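You operate a simulated robot arm through the tools that you are given. There is no shell and no other tool. Be economical: measure what you need, move in short steps, check, and stop when the job is done.

You run a simulated robot arm. Do the job below in one go: nothing can be reset, and whatever is moved stays where it is left.

Task
Gauge the three heads of the grey rib and squeeze the high one again.
Fine: one stroke on the head that reads HIGH alone; gauge it again till all have read GOOD; squeezer slide out at the end.
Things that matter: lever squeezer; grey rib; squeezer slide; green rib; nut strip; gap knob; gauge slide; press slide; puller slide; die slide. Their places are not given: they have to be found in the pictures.

Only the result counts: the job must be done as asked and must still hold three seconds after the hand-in. Knocking over, shifting, dropping, spilling or breaking anything else fails it.

Robot
A 6-joint arm with a two-finger parallel gripper, fixed in place. Base frame: the origin is at the foot of the arm, x ahead of it, y to its left, z up; the work surface is at about z = 0. Lengths are in m, angles in rad, forces in N, time in s.
With the tool pointing down near the work surface it reaches from about 0.12 to 0.5 m from the base axis. Its first joint turns from -1.257 to 1.257 rad. Payload 0.65 kg.
The TCP is the grasp point between the finger pads, 0.025 m short of the fingertips. In the tool frame z runs along the fingers and y along their closing line. The gripper opens to 0.076 m. The fingers are 0.018 m wide and 0.01 m thick; the gripper's body (0.036 by 0.078 m) begins 0.045 m behind the TCP.
Orientation is that of the tool frame in the base frame, as a unit quaternion [x, y, z, w]. With the fingers straight down and closing along the base's y, the tool's x points along the base's -x, its y along +y and its z along -z.

Tools
- The arm moves only by the tool step_arm. Its arguments are lists of equal length, an entry for each row: "linear": the shift along the tool's x, y, z in m, a list of three; "turn": the turn, a rotation vector about the tool's x, y, z in rad, a list of three; "gripper": the opening in per cent of the stroke, from 0 (shut) to 100 (fully open). In form: {"linear": [[tx, ty, tz], ...], "turn": [[wx, wy, wz], ...], "gripper": [gripper, ...]}. A call has 1 to 12 rows; each row is the pose to reach, as a shift and turn from the pose commanded when the call began, along the tool's axes at that moment. Each row takes 0.2 s and may step no farther than 0.05 m and 0.15 rad from the row before; otherwise, or with a gripper value out of range, the whole call is refused. Where a pose cannot be reached the arm comes as near as it can. A force on the tool above 50 N (or 10 N above the force at the start of the call, whichever is more), or a blocked arm, ends the call early, and 0.2 s more pass. The fingers move at their own pace (about 0.108 m/s each) and stop on an object; they squeeze with about 31 N. The grip force told is the motor's: it shows also when the fingers shut on nothing. Time passes only in rows, and 0.2 s behind the last, so rows that repeat a pose let the fingers close. It gives the time, the measured TCP pose, the force on the tool (base axes), the opening and the grip force at its end, in the units of the frame above (readings bear some noise).
- Cameras (640 x 400 px; columns grow to the right, rows downward): "scene" is fixed at [0.06, 0.2685, 0.4022]; the picture's right is [-0.78, -0.63, 0.00], its down [-0.32, 0.40, -0.86] and it looks along [0.54, -0.67, -0.51] (base axes); focal length 214 px, centre (320, 200). "wrist" rides on the gripper at [-0.028, 0, -0.045] in the tool frame; the picture's right is [0.00, -1.00, 0.00], its down [0.97, 0.00, -0.24] and it looks along [0.24, 0.00, 0.97] (tool axes); focal length 218 px, centre (320, 200).
- get_image(camera): a new picture of that camera. The clock stands still meanwhile.
- measure_at(camera, pixels): for up to 12 pixels [column, row] of the newest picture of that camera ("zoom" is the newest enlarged one), the place [x, y, z] in the base frame of the surface seen there, good to about 0.003 m, but the place of the scene camera against the robot may be out by one fixed shift of up to 0.012 m in any direction. The clock stands still meanwhile.
- zoom(camera, box): a new picture of the part [left, top, right, bottom] of that camera's present view, enlarged. The clock stands still meanwhile.
- sign_off(): hands the job in; it is judged then, once.

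Go step by step. Measure first, check grasps and placings, and put right what went wrong. The budget is 80 turns and 38 pictures, counting those below and the enlarged ones. Unless the task says otherwise, let go and move clear before handing in, and close with one line.

The tools are called after "Request:" as a command line: name --argument value ..., lists and objects as JSON in quotes. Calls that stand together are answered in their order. step_arm: Moves the arm, as the interface text tells. Its arguments: {"type":"object","properties":{"linear":{"type":"array"},"turn":{"type":"array"},"gripper":{"type":"array"}},"required":["linear","turn","gripper"]} The other tools are called the same way: get_image (camera) takes a picture; measure_at (camera, pixels) gives the place of the surface under pixels of a picture; zoom (camera, box) takes an enlarged picture of a part of a camera's view; sign_off () hands the job in.

At the start:

```text
clock: 0.0
tcp_pos: [0.2407, 0.0222, 0.4063]
orientation: [0.0, 1.0, 0.0, 0.0]
force: [0.8, -0.4, 0.1]
gripper_width: 0.076
gripper_force: 0.1
```

scene: 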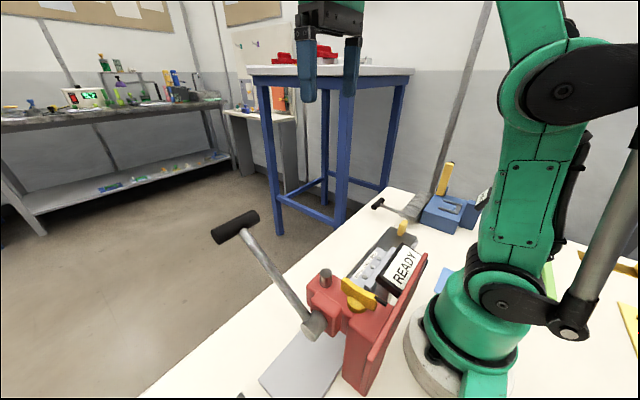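
wrist: 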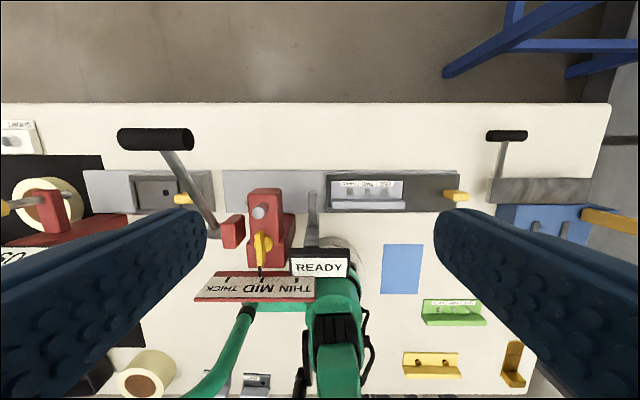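

The wrist view shows a red squeezer in the middle (about 265,230) with a lever (155,140), a grey slide with a rib at (365,190), and a THIN/MID/THICK gap scale at (255,285). I will zoom in to read the details.

Request:
zoom --camera "wrist" --box '[180, 150, 480, 338]'

Request:
zoom --camera "wrist" --box '[0, 100, 240, 250]'

Request:
zoom --camera "scene" --box '[200, 170, 520, 400]'

```text
2.13 times, centred on (330, 244) of wrist
```

zoom: 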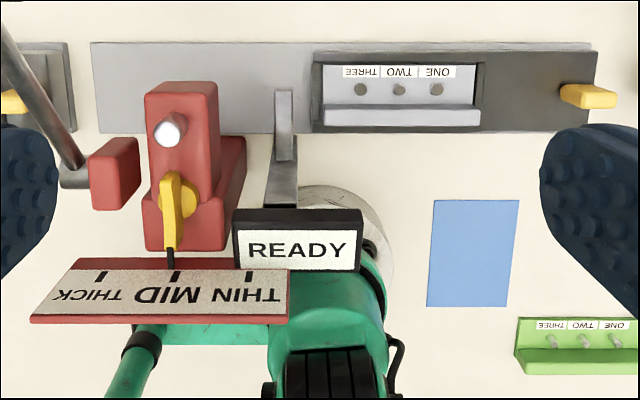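

```text
2.67 times, centred on (120, 175) of wrist
```

zoom: 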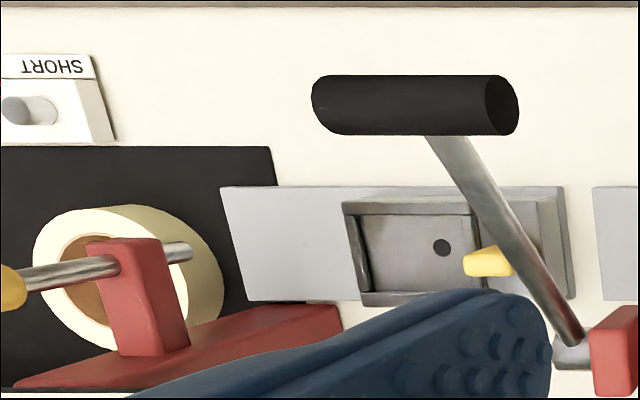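

```text
1.74 times, centred on (360, 285) of scene
```

zoom: 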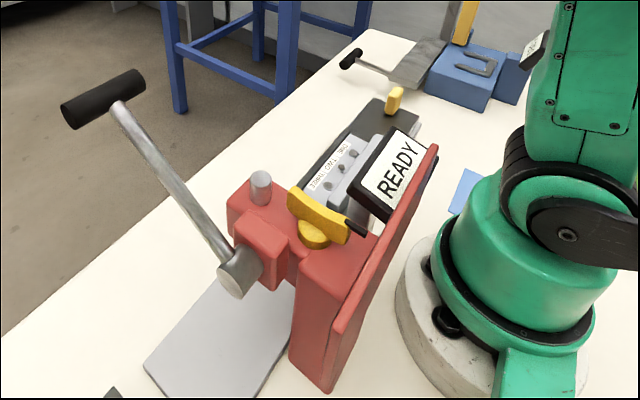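

The squeezer slide (yellow tab near 457,196) carries the grey rib, whose heads are ONE, TWO and THREE from right to left. A gauge arm is at about (312,210) and the ram at (260,212). I'll measure these points.

Request:
measure_at --camera "wrist" --pixels '[[457, 196], [447, 192], [385, 192], [367, 192], [349, 192], [312, 208], [260, 211], [262, 250], [155, 139], [235, 232], [182, 198], [320, 268]]'

Request:
measure_at --camera "wrist" --pixels '[[200, 220], [230, 180], [320, 180], [450, 180], [465, 200], [262, 275], [228, 279], [297, 279], [120, 139], [190, 139], [400, 270], [450, 310]]'

```text
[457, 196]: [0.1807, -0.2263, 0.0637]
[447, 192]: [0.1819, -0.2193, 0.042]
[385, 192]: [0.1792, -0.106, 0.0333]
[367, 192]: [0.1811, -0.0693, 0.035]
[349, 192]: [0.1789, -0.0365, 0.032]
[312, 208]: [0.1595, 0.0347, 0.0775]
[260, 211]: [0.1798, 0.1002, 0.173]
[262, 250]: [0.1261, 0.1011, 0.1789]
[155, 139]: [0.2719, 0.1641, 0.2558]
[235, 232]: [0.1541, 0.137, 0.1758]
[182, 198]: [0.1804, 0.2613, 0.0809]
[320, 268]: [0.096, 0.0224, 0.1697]
```

```text
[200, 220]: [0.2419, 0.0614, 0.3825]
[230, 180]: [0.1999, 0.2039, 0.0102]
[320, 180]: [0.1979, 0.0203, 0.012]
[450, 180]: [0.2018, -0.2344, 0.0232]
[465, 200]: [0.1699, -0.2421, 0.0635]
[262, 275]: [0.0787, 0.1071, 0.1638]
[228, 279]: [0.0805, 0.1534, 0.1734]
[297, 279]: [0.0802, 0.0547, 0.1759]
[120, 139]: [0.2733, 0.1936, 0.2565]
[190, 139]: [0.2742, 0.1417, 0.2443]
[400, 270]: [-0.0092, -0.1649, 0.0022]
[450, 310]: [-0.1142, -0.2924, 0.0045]
```

The head spacing is about 0.035 m. The gauge is near y≈0.035, the ram near y≈0.10 and the tab near y≈-0.23. I'll move above the tab for a closer look.

Request:
step_arm --linear '[[0.0075, -0.031, 0.024], [0.015, -0.062, 0.048], [0.0225, -0.093, 0.072], [0.03, -0.124, 0.096], [0.0375, -0.155, 0.12], [0.045, -0.186, 0.144], [0.0525, -0.217, 0.168], [0.06, -0.25, 0.19]]' --turn '[[0, 0, 0], [0, 0, 0], [0, 0, 0], [0, 0, 0], [0, 0, 0], [0, 0, 0], [0, 0, 0], [0, 0, 0]]' --gripper '[100, 100, 100, 100, 100, 100, 100, 60]'

Request:
get_image --camera "wrist"

Request:
get_image --camera "scene"

```text
clock: 1.8
tcp_pos: [0.1779, -0.229, 0.2148]
orientation: [-0.001, 1.0, 0.001, 0.0]
force: [0.4, 0.8, -0.6]
gripper_width: 0.0457
gripper_force: 0.0
```

```text
32 pictures are left
```

wrist: 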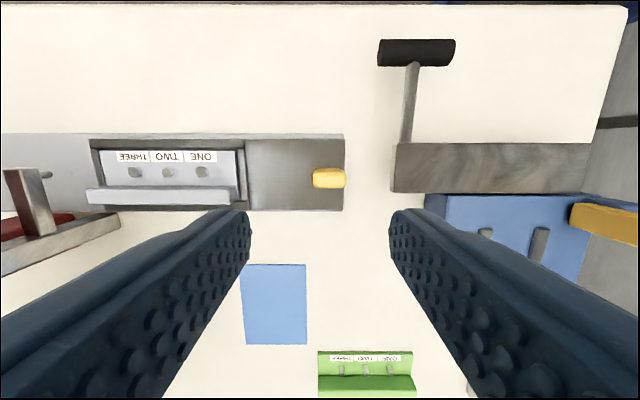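

```text
31 pictures are left
```

scene: 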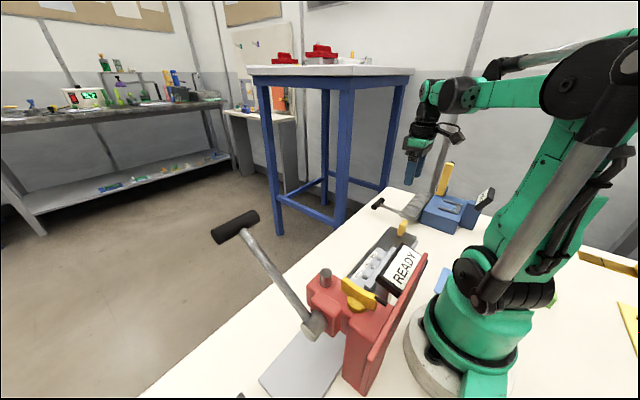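

The tab is at (329,178), and the gauge arm has a small pin at about (47,174). I'll measure both precisely.

Request:
measure_at --camera "wrist" --pixels '[[330, 178], [316, 178], [343, 178], [330, 170], [330, 186], [47, 174], [25, 190], [40, 215], [135, 172], [168, 172], [201, 172], [300, 170]]'

Request:
zoom --camera "wrist" --box '[0, 110, 360, 280]'

```text
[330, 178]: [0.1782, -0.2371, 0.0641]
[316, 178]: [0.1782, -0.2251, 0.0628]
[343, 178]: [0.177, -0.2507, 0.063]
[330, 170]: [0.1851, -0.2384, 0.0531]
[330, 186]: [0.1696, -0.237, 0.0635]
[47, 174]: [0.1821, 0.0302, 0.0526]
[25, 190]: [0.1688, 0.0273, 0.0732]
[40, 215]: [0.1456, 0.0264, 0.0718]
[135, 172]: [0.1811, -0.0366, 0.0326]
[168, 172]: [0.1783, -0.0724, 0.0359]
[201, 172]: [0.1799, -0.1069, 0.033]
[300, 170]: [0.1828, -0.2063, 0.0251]
```

```text
1.78 times, centred on (180, 195) of wrist
```

zoom: 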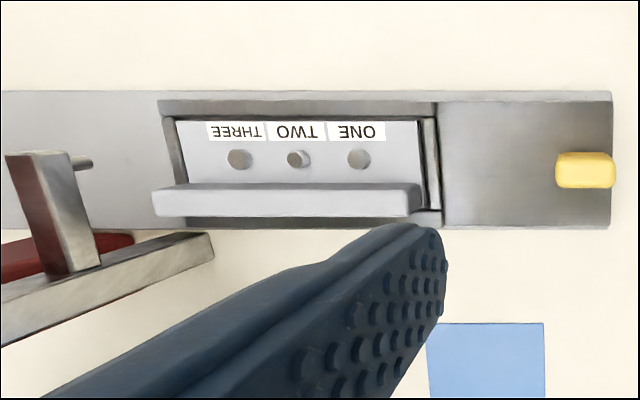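

The tab is 0.018 × 0.025 m, centred at (0.178,-0.238) with its top at 0.064. I'll descend, grip it along y and check.

Request:
step_arm --linear '[[0, -0.009, 0.04], [0, -0.009, 0.08], [0, -0.009, 0.12], [0, -0.009, 0.145], [0, -0.009, 0.158], [0, -0.009, 0.158], [0, -0.009, 0.158], [0, -0.009, 0.158]]' --turn '[[0, 0, 0], [0, 0, 0], [0, 0, 0], [0, 0, 0], [0, 0, 0], [0, 0, 0], [0, 0, 0], [0, 0, 0]]' --gripper '[60, 60, 60, 60, 60, 20, 20, 20]'

```text
clock: 3.6
tcp_pos: [0.1778, -0.2369, 0.0577]
orientation: [0.0, 1.0, 0.0, 0.001]
force: [0.3, 0.3, -8.4]
gripper_width: 0.0317
gripper_force: 44.7
```

The grip holds at 0.0317 m on the tab. I'll slide it +y by 0.067 to put head THREE under the gauge pin.

Request:
step_arm --linear '[[0, 0.015, 0], [0, 0.03, 0], [0, 0.045, 0], [0, 0.06, 0], [0, 0.067, 0], [0, 0.067, 0]]' --turn '[[0, 0, 0], [0, 0, 0], [0, 0, 0], [0, 0, 0], [0, 0, 0], [0, 0, 0]]' --gripper '[20, 20, 20, 20, 20, 20]'

Request:
get_image --camera "scene"

Request:
get_image --camera "wrist"

```text
clock: 5.0
tcp_pos: [0.1795, -0.1695, 0.0571]
orientation: [0.0, 1.0, 0.0, -0.001]
force: [4.3, 2.8, 6.8]
gripper_width: 0.0319
gripper_force: 45.7
```

```text
29 pictures are left
```

scene: 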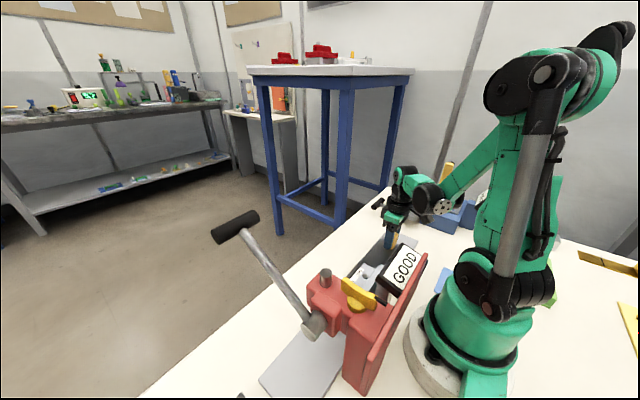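

```text
28 pictures are left
```

wrist: 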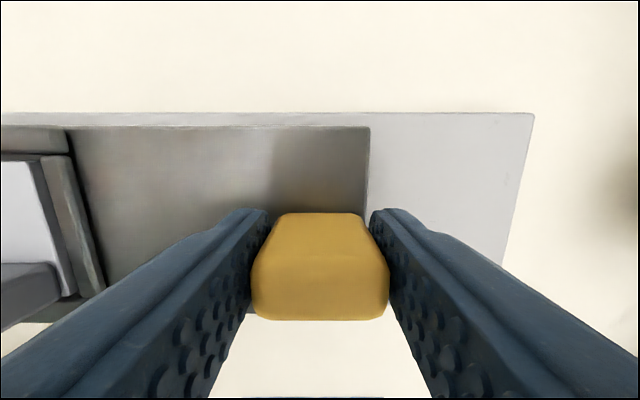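

The display at (404,265) reads GOOD for THREE. I'll advance 0.035 to head TWO.

Request:
step_arm --linear '[[0, 0.012, 0], [0, 0.024, 0], [0, 0.035, 0], [0, 0.035, 0]]' --turn '[[0, 0, 0], [0, 0, 0], [0, 0, 0], [0, 0, 0]]' --gripper '[20, 20, 20, 20]'

Request:
zoom --camera "scene" --box '[290, 200, 450, 300]'

```text
clock: 6.0
tcp_pos: [0.1792, -0.1335, 0.059]
orientation: [-0.001, 1.0, 0.0, -0.001]
force: [5.4, 3.2, -19.9]
gripper_width: 0.0317
gripper_force: 44.5
```

```text
4.00 times, centred on (370, 250) of scene
```

zoom: 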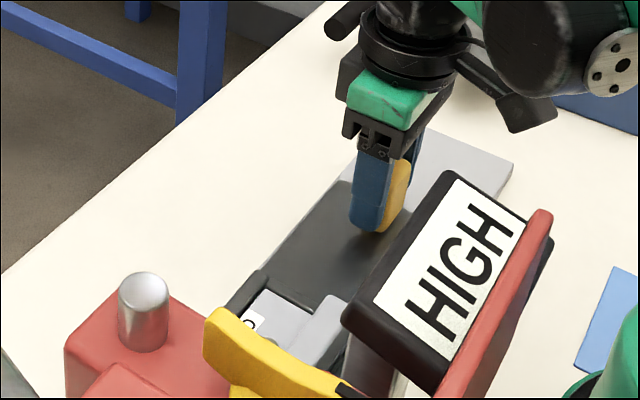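

TWO reads HIGH. I'll advance to head ONE.

Request:
step_arm --linear '[[0, 0.012, 0], [0, 0.024, 0], [0, 0.035, 0], [0, 0.035, 0]]' --turn '[[0, 0, 0], [0, 0, 0], [0, 0, 0], [0, 0, 0]]' --gripper '[20, 20, 20, 20]'

Request:
zoom --camera "scene" --box '[290, 200, 450, 300]'

```text
clock: 7.0
tcp_pos: [0.179, -0.0991, 0.0579]
orientation: [0.0, 1.0, 0.0, -0.001]
force: [-8.2, 2.4, 31.0]
gripper_width: 0.0317
gripper_force: 44.5
```

```text
4.00 times, centred on (370, 250) of scene
```

zoom: 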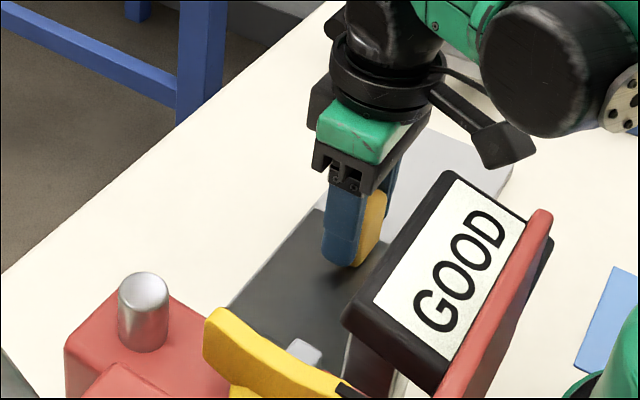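

All three are gauged: THREE is GOOD, TWO is HIGH and ONE is GOOD. I need the ram's y accurately, so I'll compare the scene measurement of the ram pin (zoom 143,285) with the gripped tab.

Request:
measure_at --camera "zoom" --pixels '[[143, 285], [130, 285], [157, 285], [143, 277], [143, 294], [143, 330], [375, 225], [345, 220], [345, 262], [302, 348], [225, 325], [440, 290]]'

Request:
zoom --camera "scene" --box '[240, 250, 420, 400]'

```text
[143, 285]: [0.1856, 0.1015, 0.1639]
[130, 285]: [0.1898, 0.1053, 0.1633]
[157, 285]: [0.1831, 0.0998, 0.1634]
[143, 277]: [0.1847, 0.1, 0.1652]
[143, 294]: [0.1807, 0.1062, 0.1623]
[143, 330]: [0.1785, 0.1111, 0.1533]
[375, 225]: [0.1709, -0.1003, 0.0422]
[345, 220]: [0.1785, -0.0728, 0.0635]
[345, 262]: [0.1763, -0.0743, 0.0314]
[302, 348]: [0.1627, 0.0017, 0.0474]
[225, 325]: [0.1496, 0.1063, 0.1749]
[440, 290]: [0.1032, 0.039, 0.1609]
```

```text
2.67 times, centred on (330, 325) of scene
```

zoom: 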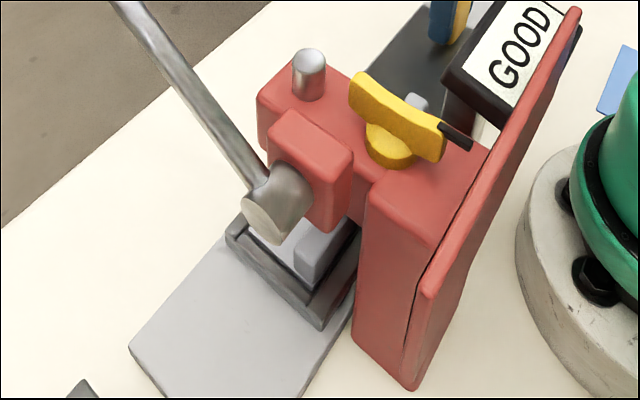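

The ram is at y≈0.101 and head TWO is now at ≈0.066, so I'll move +0.035 to put TWO under the ram.

Request:
step_arm --linear '[[0, 0.012, 0], [0, 0.024, 0], [0, 0.035, 0], [0, 0.035, 0], [0, 0.035, 0]]' --turn '[[0, 0, 0], [0, 0, 0], [0, 0, 0], [0, 0, 0], [0, 0, 0]]' --gripper '[20, 20, 20, 20, 20]'

Request:
zoom --camera "scene" --box '[240, 230, 440, 400]'

```text
clock: 8.2
tcp_pos: [0.1788, -0.0641, 0.0574]
orientation: [0.0, 1.0, 0.001, -0.001]
force: [-19.3, 3.9, 23.0]
gripper_width: 0.0317
gripper_force: 45.1
```

```text
2.35 times, centred on (340, 315) of scene
```

zoom: 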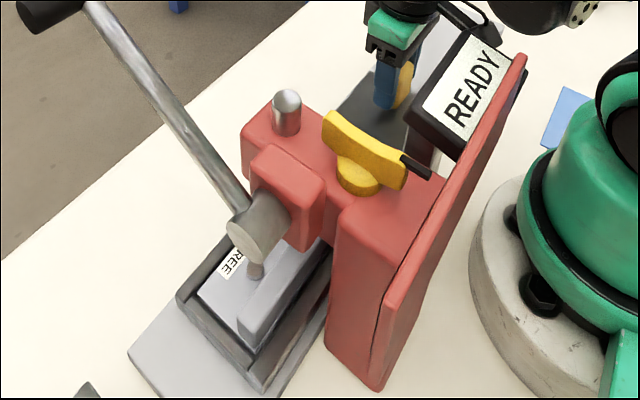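

THREE has emerged past the ram at (257,268) and the display is back to READY. I'll check that position before releasing.

Request:
measure_at --camera "zoom" --pixels '[[257, 270], [252, 272], [262, 270], [257, 276], [288, 96], [262, 218], [240, 238], [45, 10], [100, 5], [180, 115], [260, 205], [233, 265]]'

Request:
zoom --camera "scene" --box '[290, 290, 390, 370]'

```text
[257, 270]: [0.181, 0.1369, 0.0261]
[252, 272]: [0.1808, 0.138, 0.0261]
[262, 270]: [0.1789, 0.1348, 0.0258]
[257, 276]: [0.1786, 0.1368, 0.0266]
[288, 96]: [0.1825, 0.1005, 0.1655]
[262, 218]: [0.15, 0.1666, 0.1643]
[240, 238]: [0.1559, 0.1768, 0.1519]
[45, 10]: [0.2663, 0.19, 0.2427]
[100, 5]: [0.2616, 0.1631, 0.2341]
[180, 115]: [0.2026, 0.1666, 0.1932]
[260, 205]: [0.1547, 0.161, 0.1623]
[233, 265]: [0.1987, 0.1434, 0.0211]
```

```text
5.00 times, centred on (340, 330) of scene
```

zoom: 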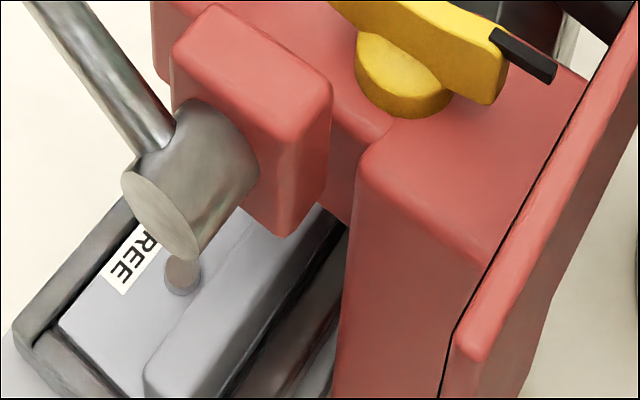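

TWO sits at y≈0.1015 under the ram, which is at 0.1005–0.1025. I'll release, lift straight up and travel above the lever handle, measured at (0.272,0.165,0.256).

Request:
step_arm --linear '[[0, 0, 0], [0, 0, 0], [0, 0, -0.03], [0, 0, -0.075], [0, 0, -0.12], [0, 0, -0.165], [0, 0, -0.21], [0, 0, -0.255], [0, 0, -0.285]]' --turn '[[0, 0, 0], [0, 0, 0], [0, 0, 0], [0, 0, 0], [0, 0, 0], [0, 0, 0], [0, 0, 0], [0, 0, 0], [0, 0, 0]]' --gripper '[60, 60, 60, 60, 60, 60, 60, 60, 0]'

Request:
step_arm --linear '[[-0.015, 0.04, 0], [-0.03, 0.08, 0], [-0.045, 0.12, 0], [-0.06, 0.16, 0], [-0.075, 0.2, 0], [-0.09, 0.23, 0], [-0.09, 0.23, 0]]' --turn '[[0, 0, 0], [0, 0, 0], [0, 0, 0], [0, 0, 0], [0, 0, 0], [0, 0, 0], [0, 0, 0]]' --gripper '[0, 0, 0, 0, 0, 0, 0]'

Request:
get_image --camera "wrist"

Request:
get_image --camera "scene"

```text
clock: 10.2
tcp_pos: [0.1801, -0.0651, 0.3439]
orientation: [0.001, 1.0, 0.0, -0.001]
force: [-0.4, -0.4, 0.0]
gripper_width: 0.0003
gripper_force: 23.9
```

```text
clock: 11.8
tcp_pos: [0.2683, 0.1663, 0.3428]
orientation: [-0.001, 1.0, 0.0, 0.0]
force: [-0.4, 0.5, -0.2]
gripper_width: 0.0
gripper_force: 23.8
```

```text
22 pictures are left
```

wrist: 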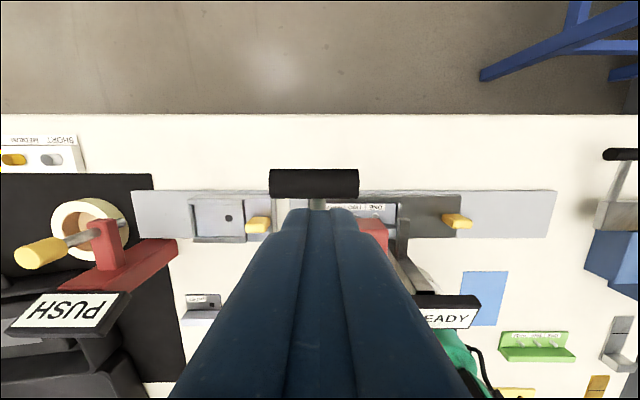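

```text
21 pictures are left
```

scene: 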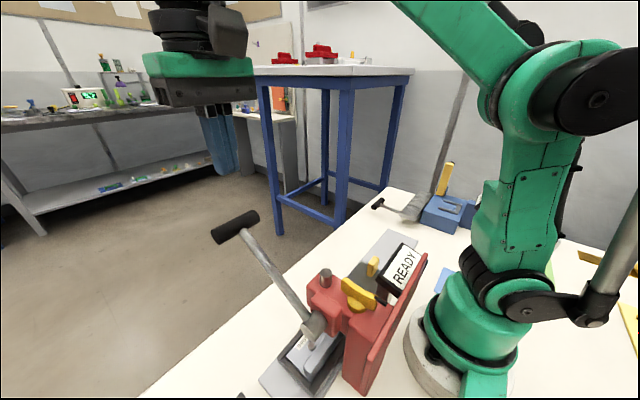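

The slide stayed put and the handle is at (314,184) in the wrist view. I'll measure it along with the rod.

Request:
measure_at --camera "wrist" --pixels '[[314, 184], [314, 172], [314, 195], [275, 184], [352, 184], [318, 204], [257, 222], [226, 217], [262, 235]]'

Request:
measure_at --camera "scene" --pixels '[[235, 226], [215, 234], [254, 216], [262, 260], [285, 293], [303, 316], [320, 318]]'

```text
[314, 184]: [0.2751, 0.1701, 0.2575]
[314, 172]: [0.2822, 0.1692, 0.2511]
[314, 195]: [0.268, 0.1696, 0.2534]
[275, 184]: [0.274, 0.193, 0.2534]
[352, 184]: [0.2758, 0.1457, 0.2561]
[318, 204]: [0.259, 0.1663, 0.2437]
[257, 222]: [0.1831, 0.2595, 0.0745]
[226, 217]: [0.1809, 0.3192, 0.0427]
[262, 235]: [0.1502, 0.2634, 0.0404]
```

```text
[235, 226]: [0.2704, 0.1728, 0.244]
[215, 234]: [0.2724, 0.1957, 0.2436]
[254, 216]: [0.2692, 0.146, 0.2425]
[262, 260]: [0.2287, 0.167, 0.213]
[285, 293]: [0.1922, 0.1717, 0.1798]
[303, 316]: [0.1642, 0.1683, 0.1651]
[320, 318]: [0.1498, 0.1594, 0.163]
```

The handle axis is at about (0.275,0.169,0.246) and the pivot at about (0.152, –, 0.155), which gives a radius near 0.153. I'll push it down along the arc from above with closed fingers.

Request:
step_arm --linear '[[-0.0067, 0.003, 0.03], [-0.0067, 0.003, 0.056], [-0.0067, 0.003, 0.0608], [-0.0162, 0.003, 0.0763], [-0.0235, 0.003, 0.0906], [-0.0292, 0.003, 0.1055], [-0.0334, 0.003, 0.121], [-0.0334, 0.003, 0.121]]' --turn '[[0, 0, 0], [0, 0, 0], [0, 0, 0], [0, 0, 0], [0, 0, 0], [0, 0, 0], [0, 0, 0], [0, 0, 0]]' --gripper '[0, 0, 0, 0, 0, 0, 0, 0]'

Request:
get_image --camera "scene"

```text
clock: 13.6
tcp_pos: [0.3025, 0.1677, 0.2224]
orientation: [0.001, 1.0, 0.0, 0.0]
force: [-0.8, 0.5, 1.1]
gripper_width: 0.0004
gripper_force: 23.0
```

```text
20 pictures are left
```

scene: 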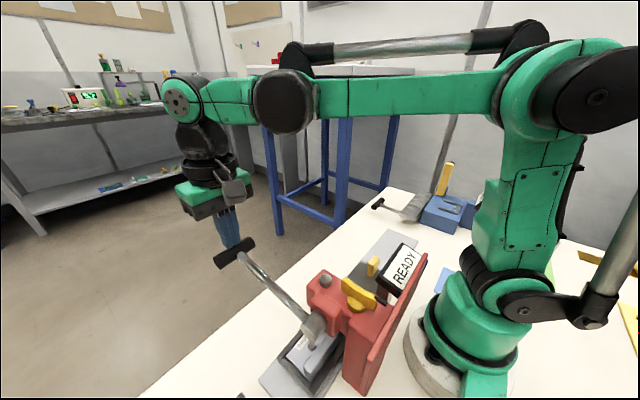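

The lever follows easily at about 1 N and the ram pin is sinking. I'll continue down the arc while watching the force.

Request:
step_arm --linear '[[-0.0025, 0, 0.0158], [-0.0033, 0, 0.0318], [-0.0025, 0, 0.0478], [0.0, 0, 0.0638], [0.0, 0, 0.0638]]' --turn '[[0, 0, 0], [0, 0, 0], [0, 0, 0], [0, 0, 0], [0, 0, 0]]' --gripper '[0, 0, 0, 0, 0]'

Request:
get_image --camera "scene"

```text
clock: 14.8
tcp_pos: [0.3025, 0.167, 0.1576]
orientation: [0.001, 1.0, 0.0, -0.001]
force: [0.5, -0.8, 1.1]
gripper_width: 0.0
gripper_force: 24.0
```

```text
19 pictures are left
```

scene: 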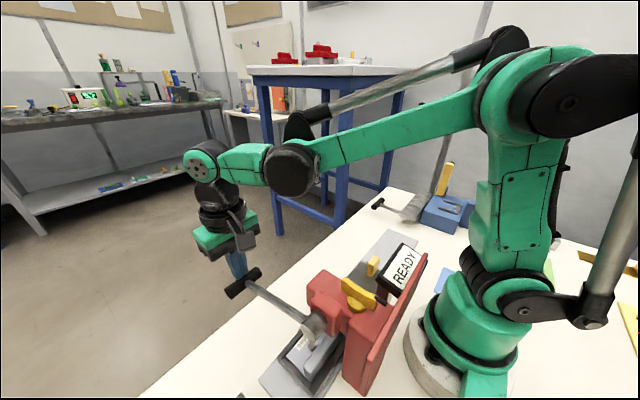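

It is still free and the pin is nearly flush. I'll keep following the arc.

Request:
step_arm --linear '[[0.002, 0, 0.008], [0.0042, 0, 0.0153], [0.007, 0, 0.0228], [0.0099, 0, 0.0302], [0.0135, 0, 0.0375], [0.0172, 0, 0.0445], [0.0172, 0, 0.0445]]' --turn '[[0, 0, 0], [0, 0, 0], [0, 0, 0], [0, 0, 0], [0, 0, 0], [0, 0, 0], [0, 0, 0]]' --gripper '[0, 0, 0, 0, 0, 0, 0]'

Request:
get_image --camera "scene"

```text
clock: 16.4
tcp_pos: [0.286, 0.1688, 0.1139]
orientation: [0.0, 1.0, 0.0, -0.001]
force: [-1.2, -0.4, 2.1]
gripper_width: 0.0001
gripper_force: 23.7
```

```text
18 pictures are left
```

scene: 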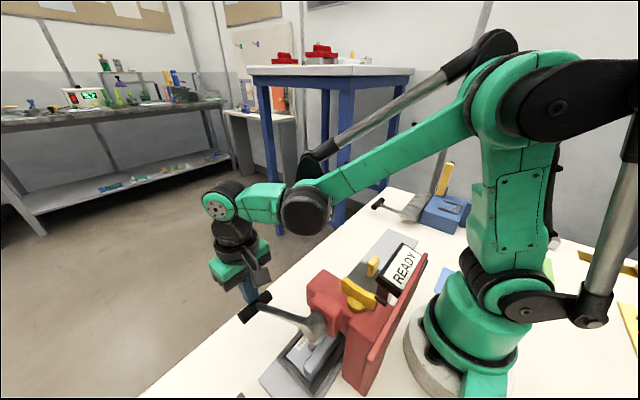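

There is still little resistance. I'll continue in finer steps.

Request:
step_arm --linear '[[0.0043, 0, 0.0072], [0.0087, 0, 0.0144], [0.0137, 0, 0.0207], [0.0188, 0, 0.027], [0.0244, 0, 0.0327], [0.03, 0, 0.0385], [0.03, 0, 0.0385]]' --turn '[[0, 0, 0], [0, 0, 0], [0, 0, 0], [0, 0, 0], [0, 0, 0], [0, 0, 0], [0, 0, 0]]' --gripper '[0, 0, 0, 0, 0, 0, 0]'

Request:
zoom --camera "scene" --box '[200, 200, 440, 400]'

```text
clock: 16.9
tcp_pos: [0.2827, 0.1673, 0.1083]
orientation: [0.0, 1.0, -0.001, 0.001]
force: [1.9, -1.1, 42.6]
gripper_width: 0.0
gripper_force: 24.0
stopped in row 2: the force on the tool passed its limit (the readings are from after the stop); the commanded pose is now the measured one
```

```text
2.00 times, centred on (320, 300) of scene
```

zoom: 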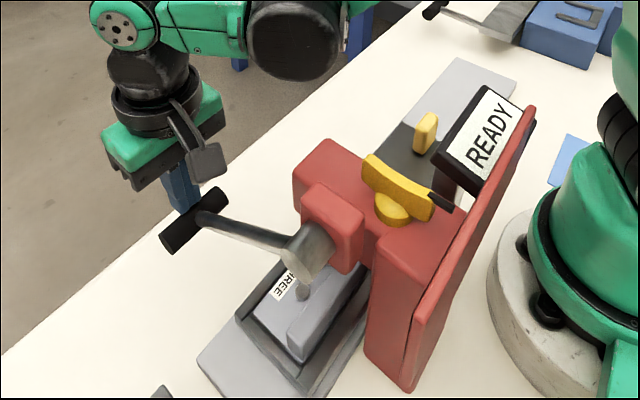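

It reached a hard resistance at about -32°, with 42 N. Before raising, I'll lean on it a little more to make sure this is the end of the stroke.

Request:
step_arm --linear '[[0.001, 0, 0.0015], [0.002, 0, 0.003], [0.003, 0, 0.0045], [0.004, 0, 0.006], [0.005, 0, 0.0075], [0.005, 0, 0.0075]]' --turn '[[0, 0, 0], [0, 0, 0], [0, 0, 0], [0, 0, 0], [0, 0, 0], [0, 0, 0]]' --gripper '[0, 0, 0, 0, 0, 0]'

```text
clock: 17.2
tcp_pos: [0.2813, 0.1681, 0.1088]
orientation: [0.0, 1.0, 0.0, 0.0]
force: [0.7, -0.4, 36.2]
gripper_width: 0.0
gripper_force: 23.6
stopped in row 1: the force on the tool passed its limit (the readings are from after the stop); the commanded pose is now the measured one
```

It is a firm stop that doesn't move, so the stroke is complete. I'll back up along the arc and see whether the lever follows.

Request:
step_arm --linear '[[-0.004, 0, -0.009], [-0.0105, 0, -0.0215], [-0.0165, 0, -0.036], [-0.0205, 0, -0.052], [-0.0205, 0, -0.052]]' --turn '[[0, 0, 0], [0, 0, 0], [0, 0, 0], [0, 0, 0], [0, 0, 0]]' --gripper '[0, 0, 0, 0, 0]'

Request:
get_image --camera "scene"

```text
clock: 18.4
tcp_pos: [0.3025, 0.1686, 0.159]
orientation: [0.0, 1.0, -0.001, 0.002]
force: [-0.9, 0.7, 1.3]
gripper_width: 0.0
gripper_force: 23.6
```

```text
16 pictures are left
```

scene: 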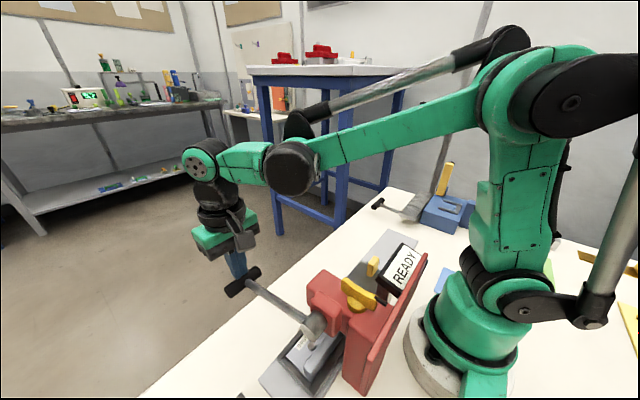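

The lever springs back with the fingers. I'll continue up the arc and then clear of it.

Request:
step_arm --linear '[[-0.0025, 0, -0.015], [-0.0032, 0, -0.03], [-0.0025, 0, -0.046], [0, 0, -0.062], [0.0045, 0, -0.078], [0.01, 0, -0.0924], [0.018, 0, -0.107], [0.0268, 0, -0.1212], [0.0268, 0, -0.15], [0.0268, 0, -0.184]]' --turn '[[0, 0, 0], [0, 0, 0], [0, 0, 0], [0, 0, 0], [0, 0, 0], [0, 0, 0], [0, 0, 0], [0, 0, 0], [0, 0, 0], [0, 0, 0]]' --gripper '[0, 0, 0, 0, 0, 0, 0, 0, 0, 0]'

Request:
step_arm --linear '[[0.015, -0.04, 0], [0.03, -0.08, 0], [0.045, -0.12, 0], [0.06, -0.16, 0], [0.075, -0.2, 0], [0.095, -0.233, 0], [0.095, -0.233, 0]]' --turn '[[0, 0, 0], [0, 0, 0], [0, 0, 0], [0, 0, 0], [0, 0, 0], [0, 0, 0], [0, 0, 0]]' --gripper '[0, 0, 0, 0, 60, 60, 60]'

Request:
get_image --camera "wrist"

```text
clock: 20.6
tcp_pos: [0.2744, 0.1673, 0.3445]
orientation: [0.0, 1.0, -0.001, 0.001]
force: [-0.8, 1.4, 0.2]
gripper_width: 0.0002
gripper_force: 23.2
```

```text
clock: 22.2
tcp_pos: [0.1799, -0.0669, 0.3433]
orientation: [0.0, 1.0, 0.0, 0.001]
force: [-0.3, 0.1, -0.5]
gripper_width: 0.0455
gripper_force: 0.0
```

```text
15 pictures are left
```

wrist: 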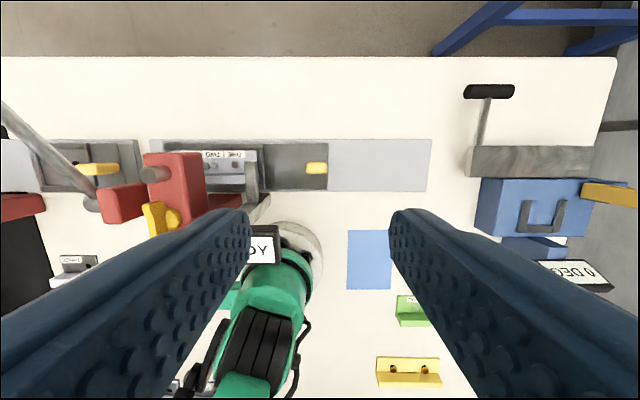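

The lever is back up and the tab is still in place. I'll descend to the same grip pose and take hold.

Request:
step_arm --linear '[[0.001, 0.0025, 0.045], [0.001, 0.0025, 0.09], [0.001, 0.0025, 0.135], [0.001, 0.0025, 0.18], [0.001, 0.0025, 0.225], [0.001, 0.0025, 0.26], [0.001, 0.0025, 0.285], [0.001, 0.0025, 0.285], [0.001, 0.0025, 0.285], [0.001, 0.0025, 0.285]]' --turn '[[0, 0, 0], [0, 0, 0], [0, 0, 0], [0, 0, 0], [0, 0, 0], [0, 0, 0], [0, 0, 0], [0, 0, 0], [0, 0, 0], [0, 0, 0]]' --gripper '[60, 60, 60, 60, 60, 60, 60, 20, 20, 20]'

```text
clock: 24.4
tcp_pos: [0.1807, -0.0629, 0.0582]
orientation: [-0.001, 1.0, 0.0, 0.001]
force: [15.0, 3.9, -18.3]
gripper_width: 0.0316
gripper_force: 44.6
```

The tab is gripped. I'll slide -0.0705 to bring TWO back to the gauge.

Request:
step_arm --linear '[[0, -0.015, 0], [0, -0.03, 0], [0, -0.045, 0], [0, -0.06, 0], [0, -0.0705, 0], [0, -0.0705, 0]]' --turn '[[0, 0, 0], [0, 0, 0], [0, 0, 0], [0, 0, 0], [0, 0, 0], [0, 0, 0]]' --gripper '[20, 20, 20, 20, 20, 20]'

Request:
zoom --camera "scene" --box '[290, 200, 450, 300]'

```text
clock: 25.8
tcp_pos: [0.1805, -0.1328, 0.0586]
orientation: [-0.001, 1.0, -0.001, 0.0]
force: [20.3, 4.0, -26.5]
gripper_width: 0.0323
gripper_force: 44.5
```

```text
4.00 times, centred on (370, 250) of scene
```

zoom: 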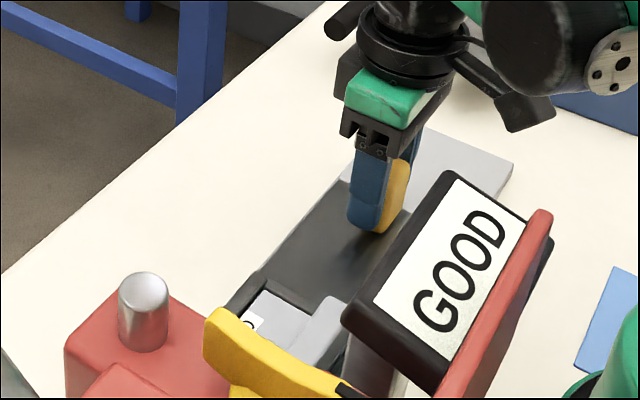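

TWO now reads GOOD, so all three heads have read GOOD. I'll pull the slide back out to its starting place.

Request:
step_arm --linear '[[0, -0.015, 0], [0, -0.03, 0], [0, -0.045, 0], [0, -0.06, 0], [0, -0.075, 0], [0, -0.09, 0], [0, -0.1, 0], [0, -0.1045, 0], [0, -0.1045, 0]]' --turn '[[0, 0, 0], [0, 0, 0], [0, 0, 0], [0, 0, 0], [0, 0, 0], [0, 0, 0], [0, 0, 0], [0, 0, 0], [0, 0, 0]]' --gripper '[20, 20, 20, 20, 20, 20, 20, 20, 20]'

```text
clock: 27.8
tcp_pos: [0.1794, -0.2376, 0.0592]
orientation: [0.0, 1.0, -0.001, -0.001]
force: [-0.4, 2.4, 0.6]
gripper_width: 0.0315
gripper_force: 45.1
```

The slide is back at its starting position (y≈-0.2376). I'll release, lift clear and check.

Request:
step_arm --linear '[[0, 0, 0], [0, 0, 0], [0, 0, -0.03], [0, 0, -0.075], [0, 0, -0.12], [0, 0, -0.158], [0, 0, -0.158]]' --turn '[[0, 0, 0], [0, 0, 0], [0, 0, 0], [0, 0, 0], [0, 0, 0], [0, 0, 0], [0, 0, 0]]' --gripper '[60, 60, 60, 60, 60, 60, 60]'

Request:
get_image --camera "wrist"

Request:
get_image --camera "scene"

```text
clock: 29.4
tcp_pos: [0.1797, -0.2387, 0.2161]
orientation: [0.0, 1.0, 0.001, 0.0]
force: [-0.9, -0.8, -0.8]
gripper_width: 0.0456
gripper_force: 0.0
```

```text
13 pictures are left
```

wrist: 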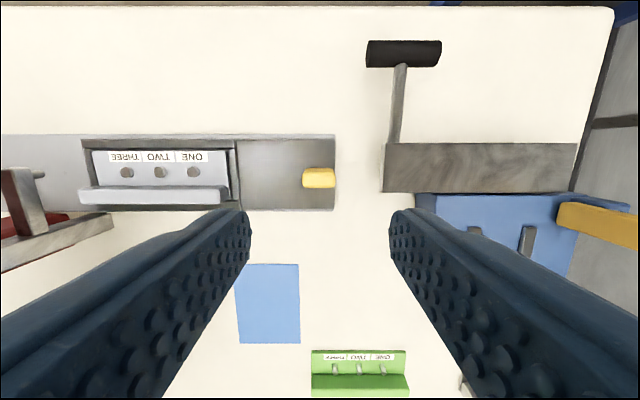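

```text
12 pictures are left
```

scene: 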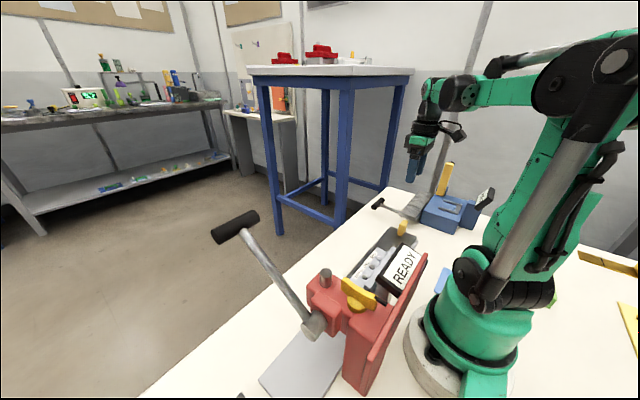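

The slide is out, the three heads look level (127–193,172), the lever is up, the display shows READY and nothing else moved. I'm handing in.

Request:
sign_off

```text
The job is handed in.
```

The job is done and handed in: head TWO read HIGH, got one squeeze and then read GOOD; ONE and THREE read GOOD from the start, and the squeezer slide is back out.
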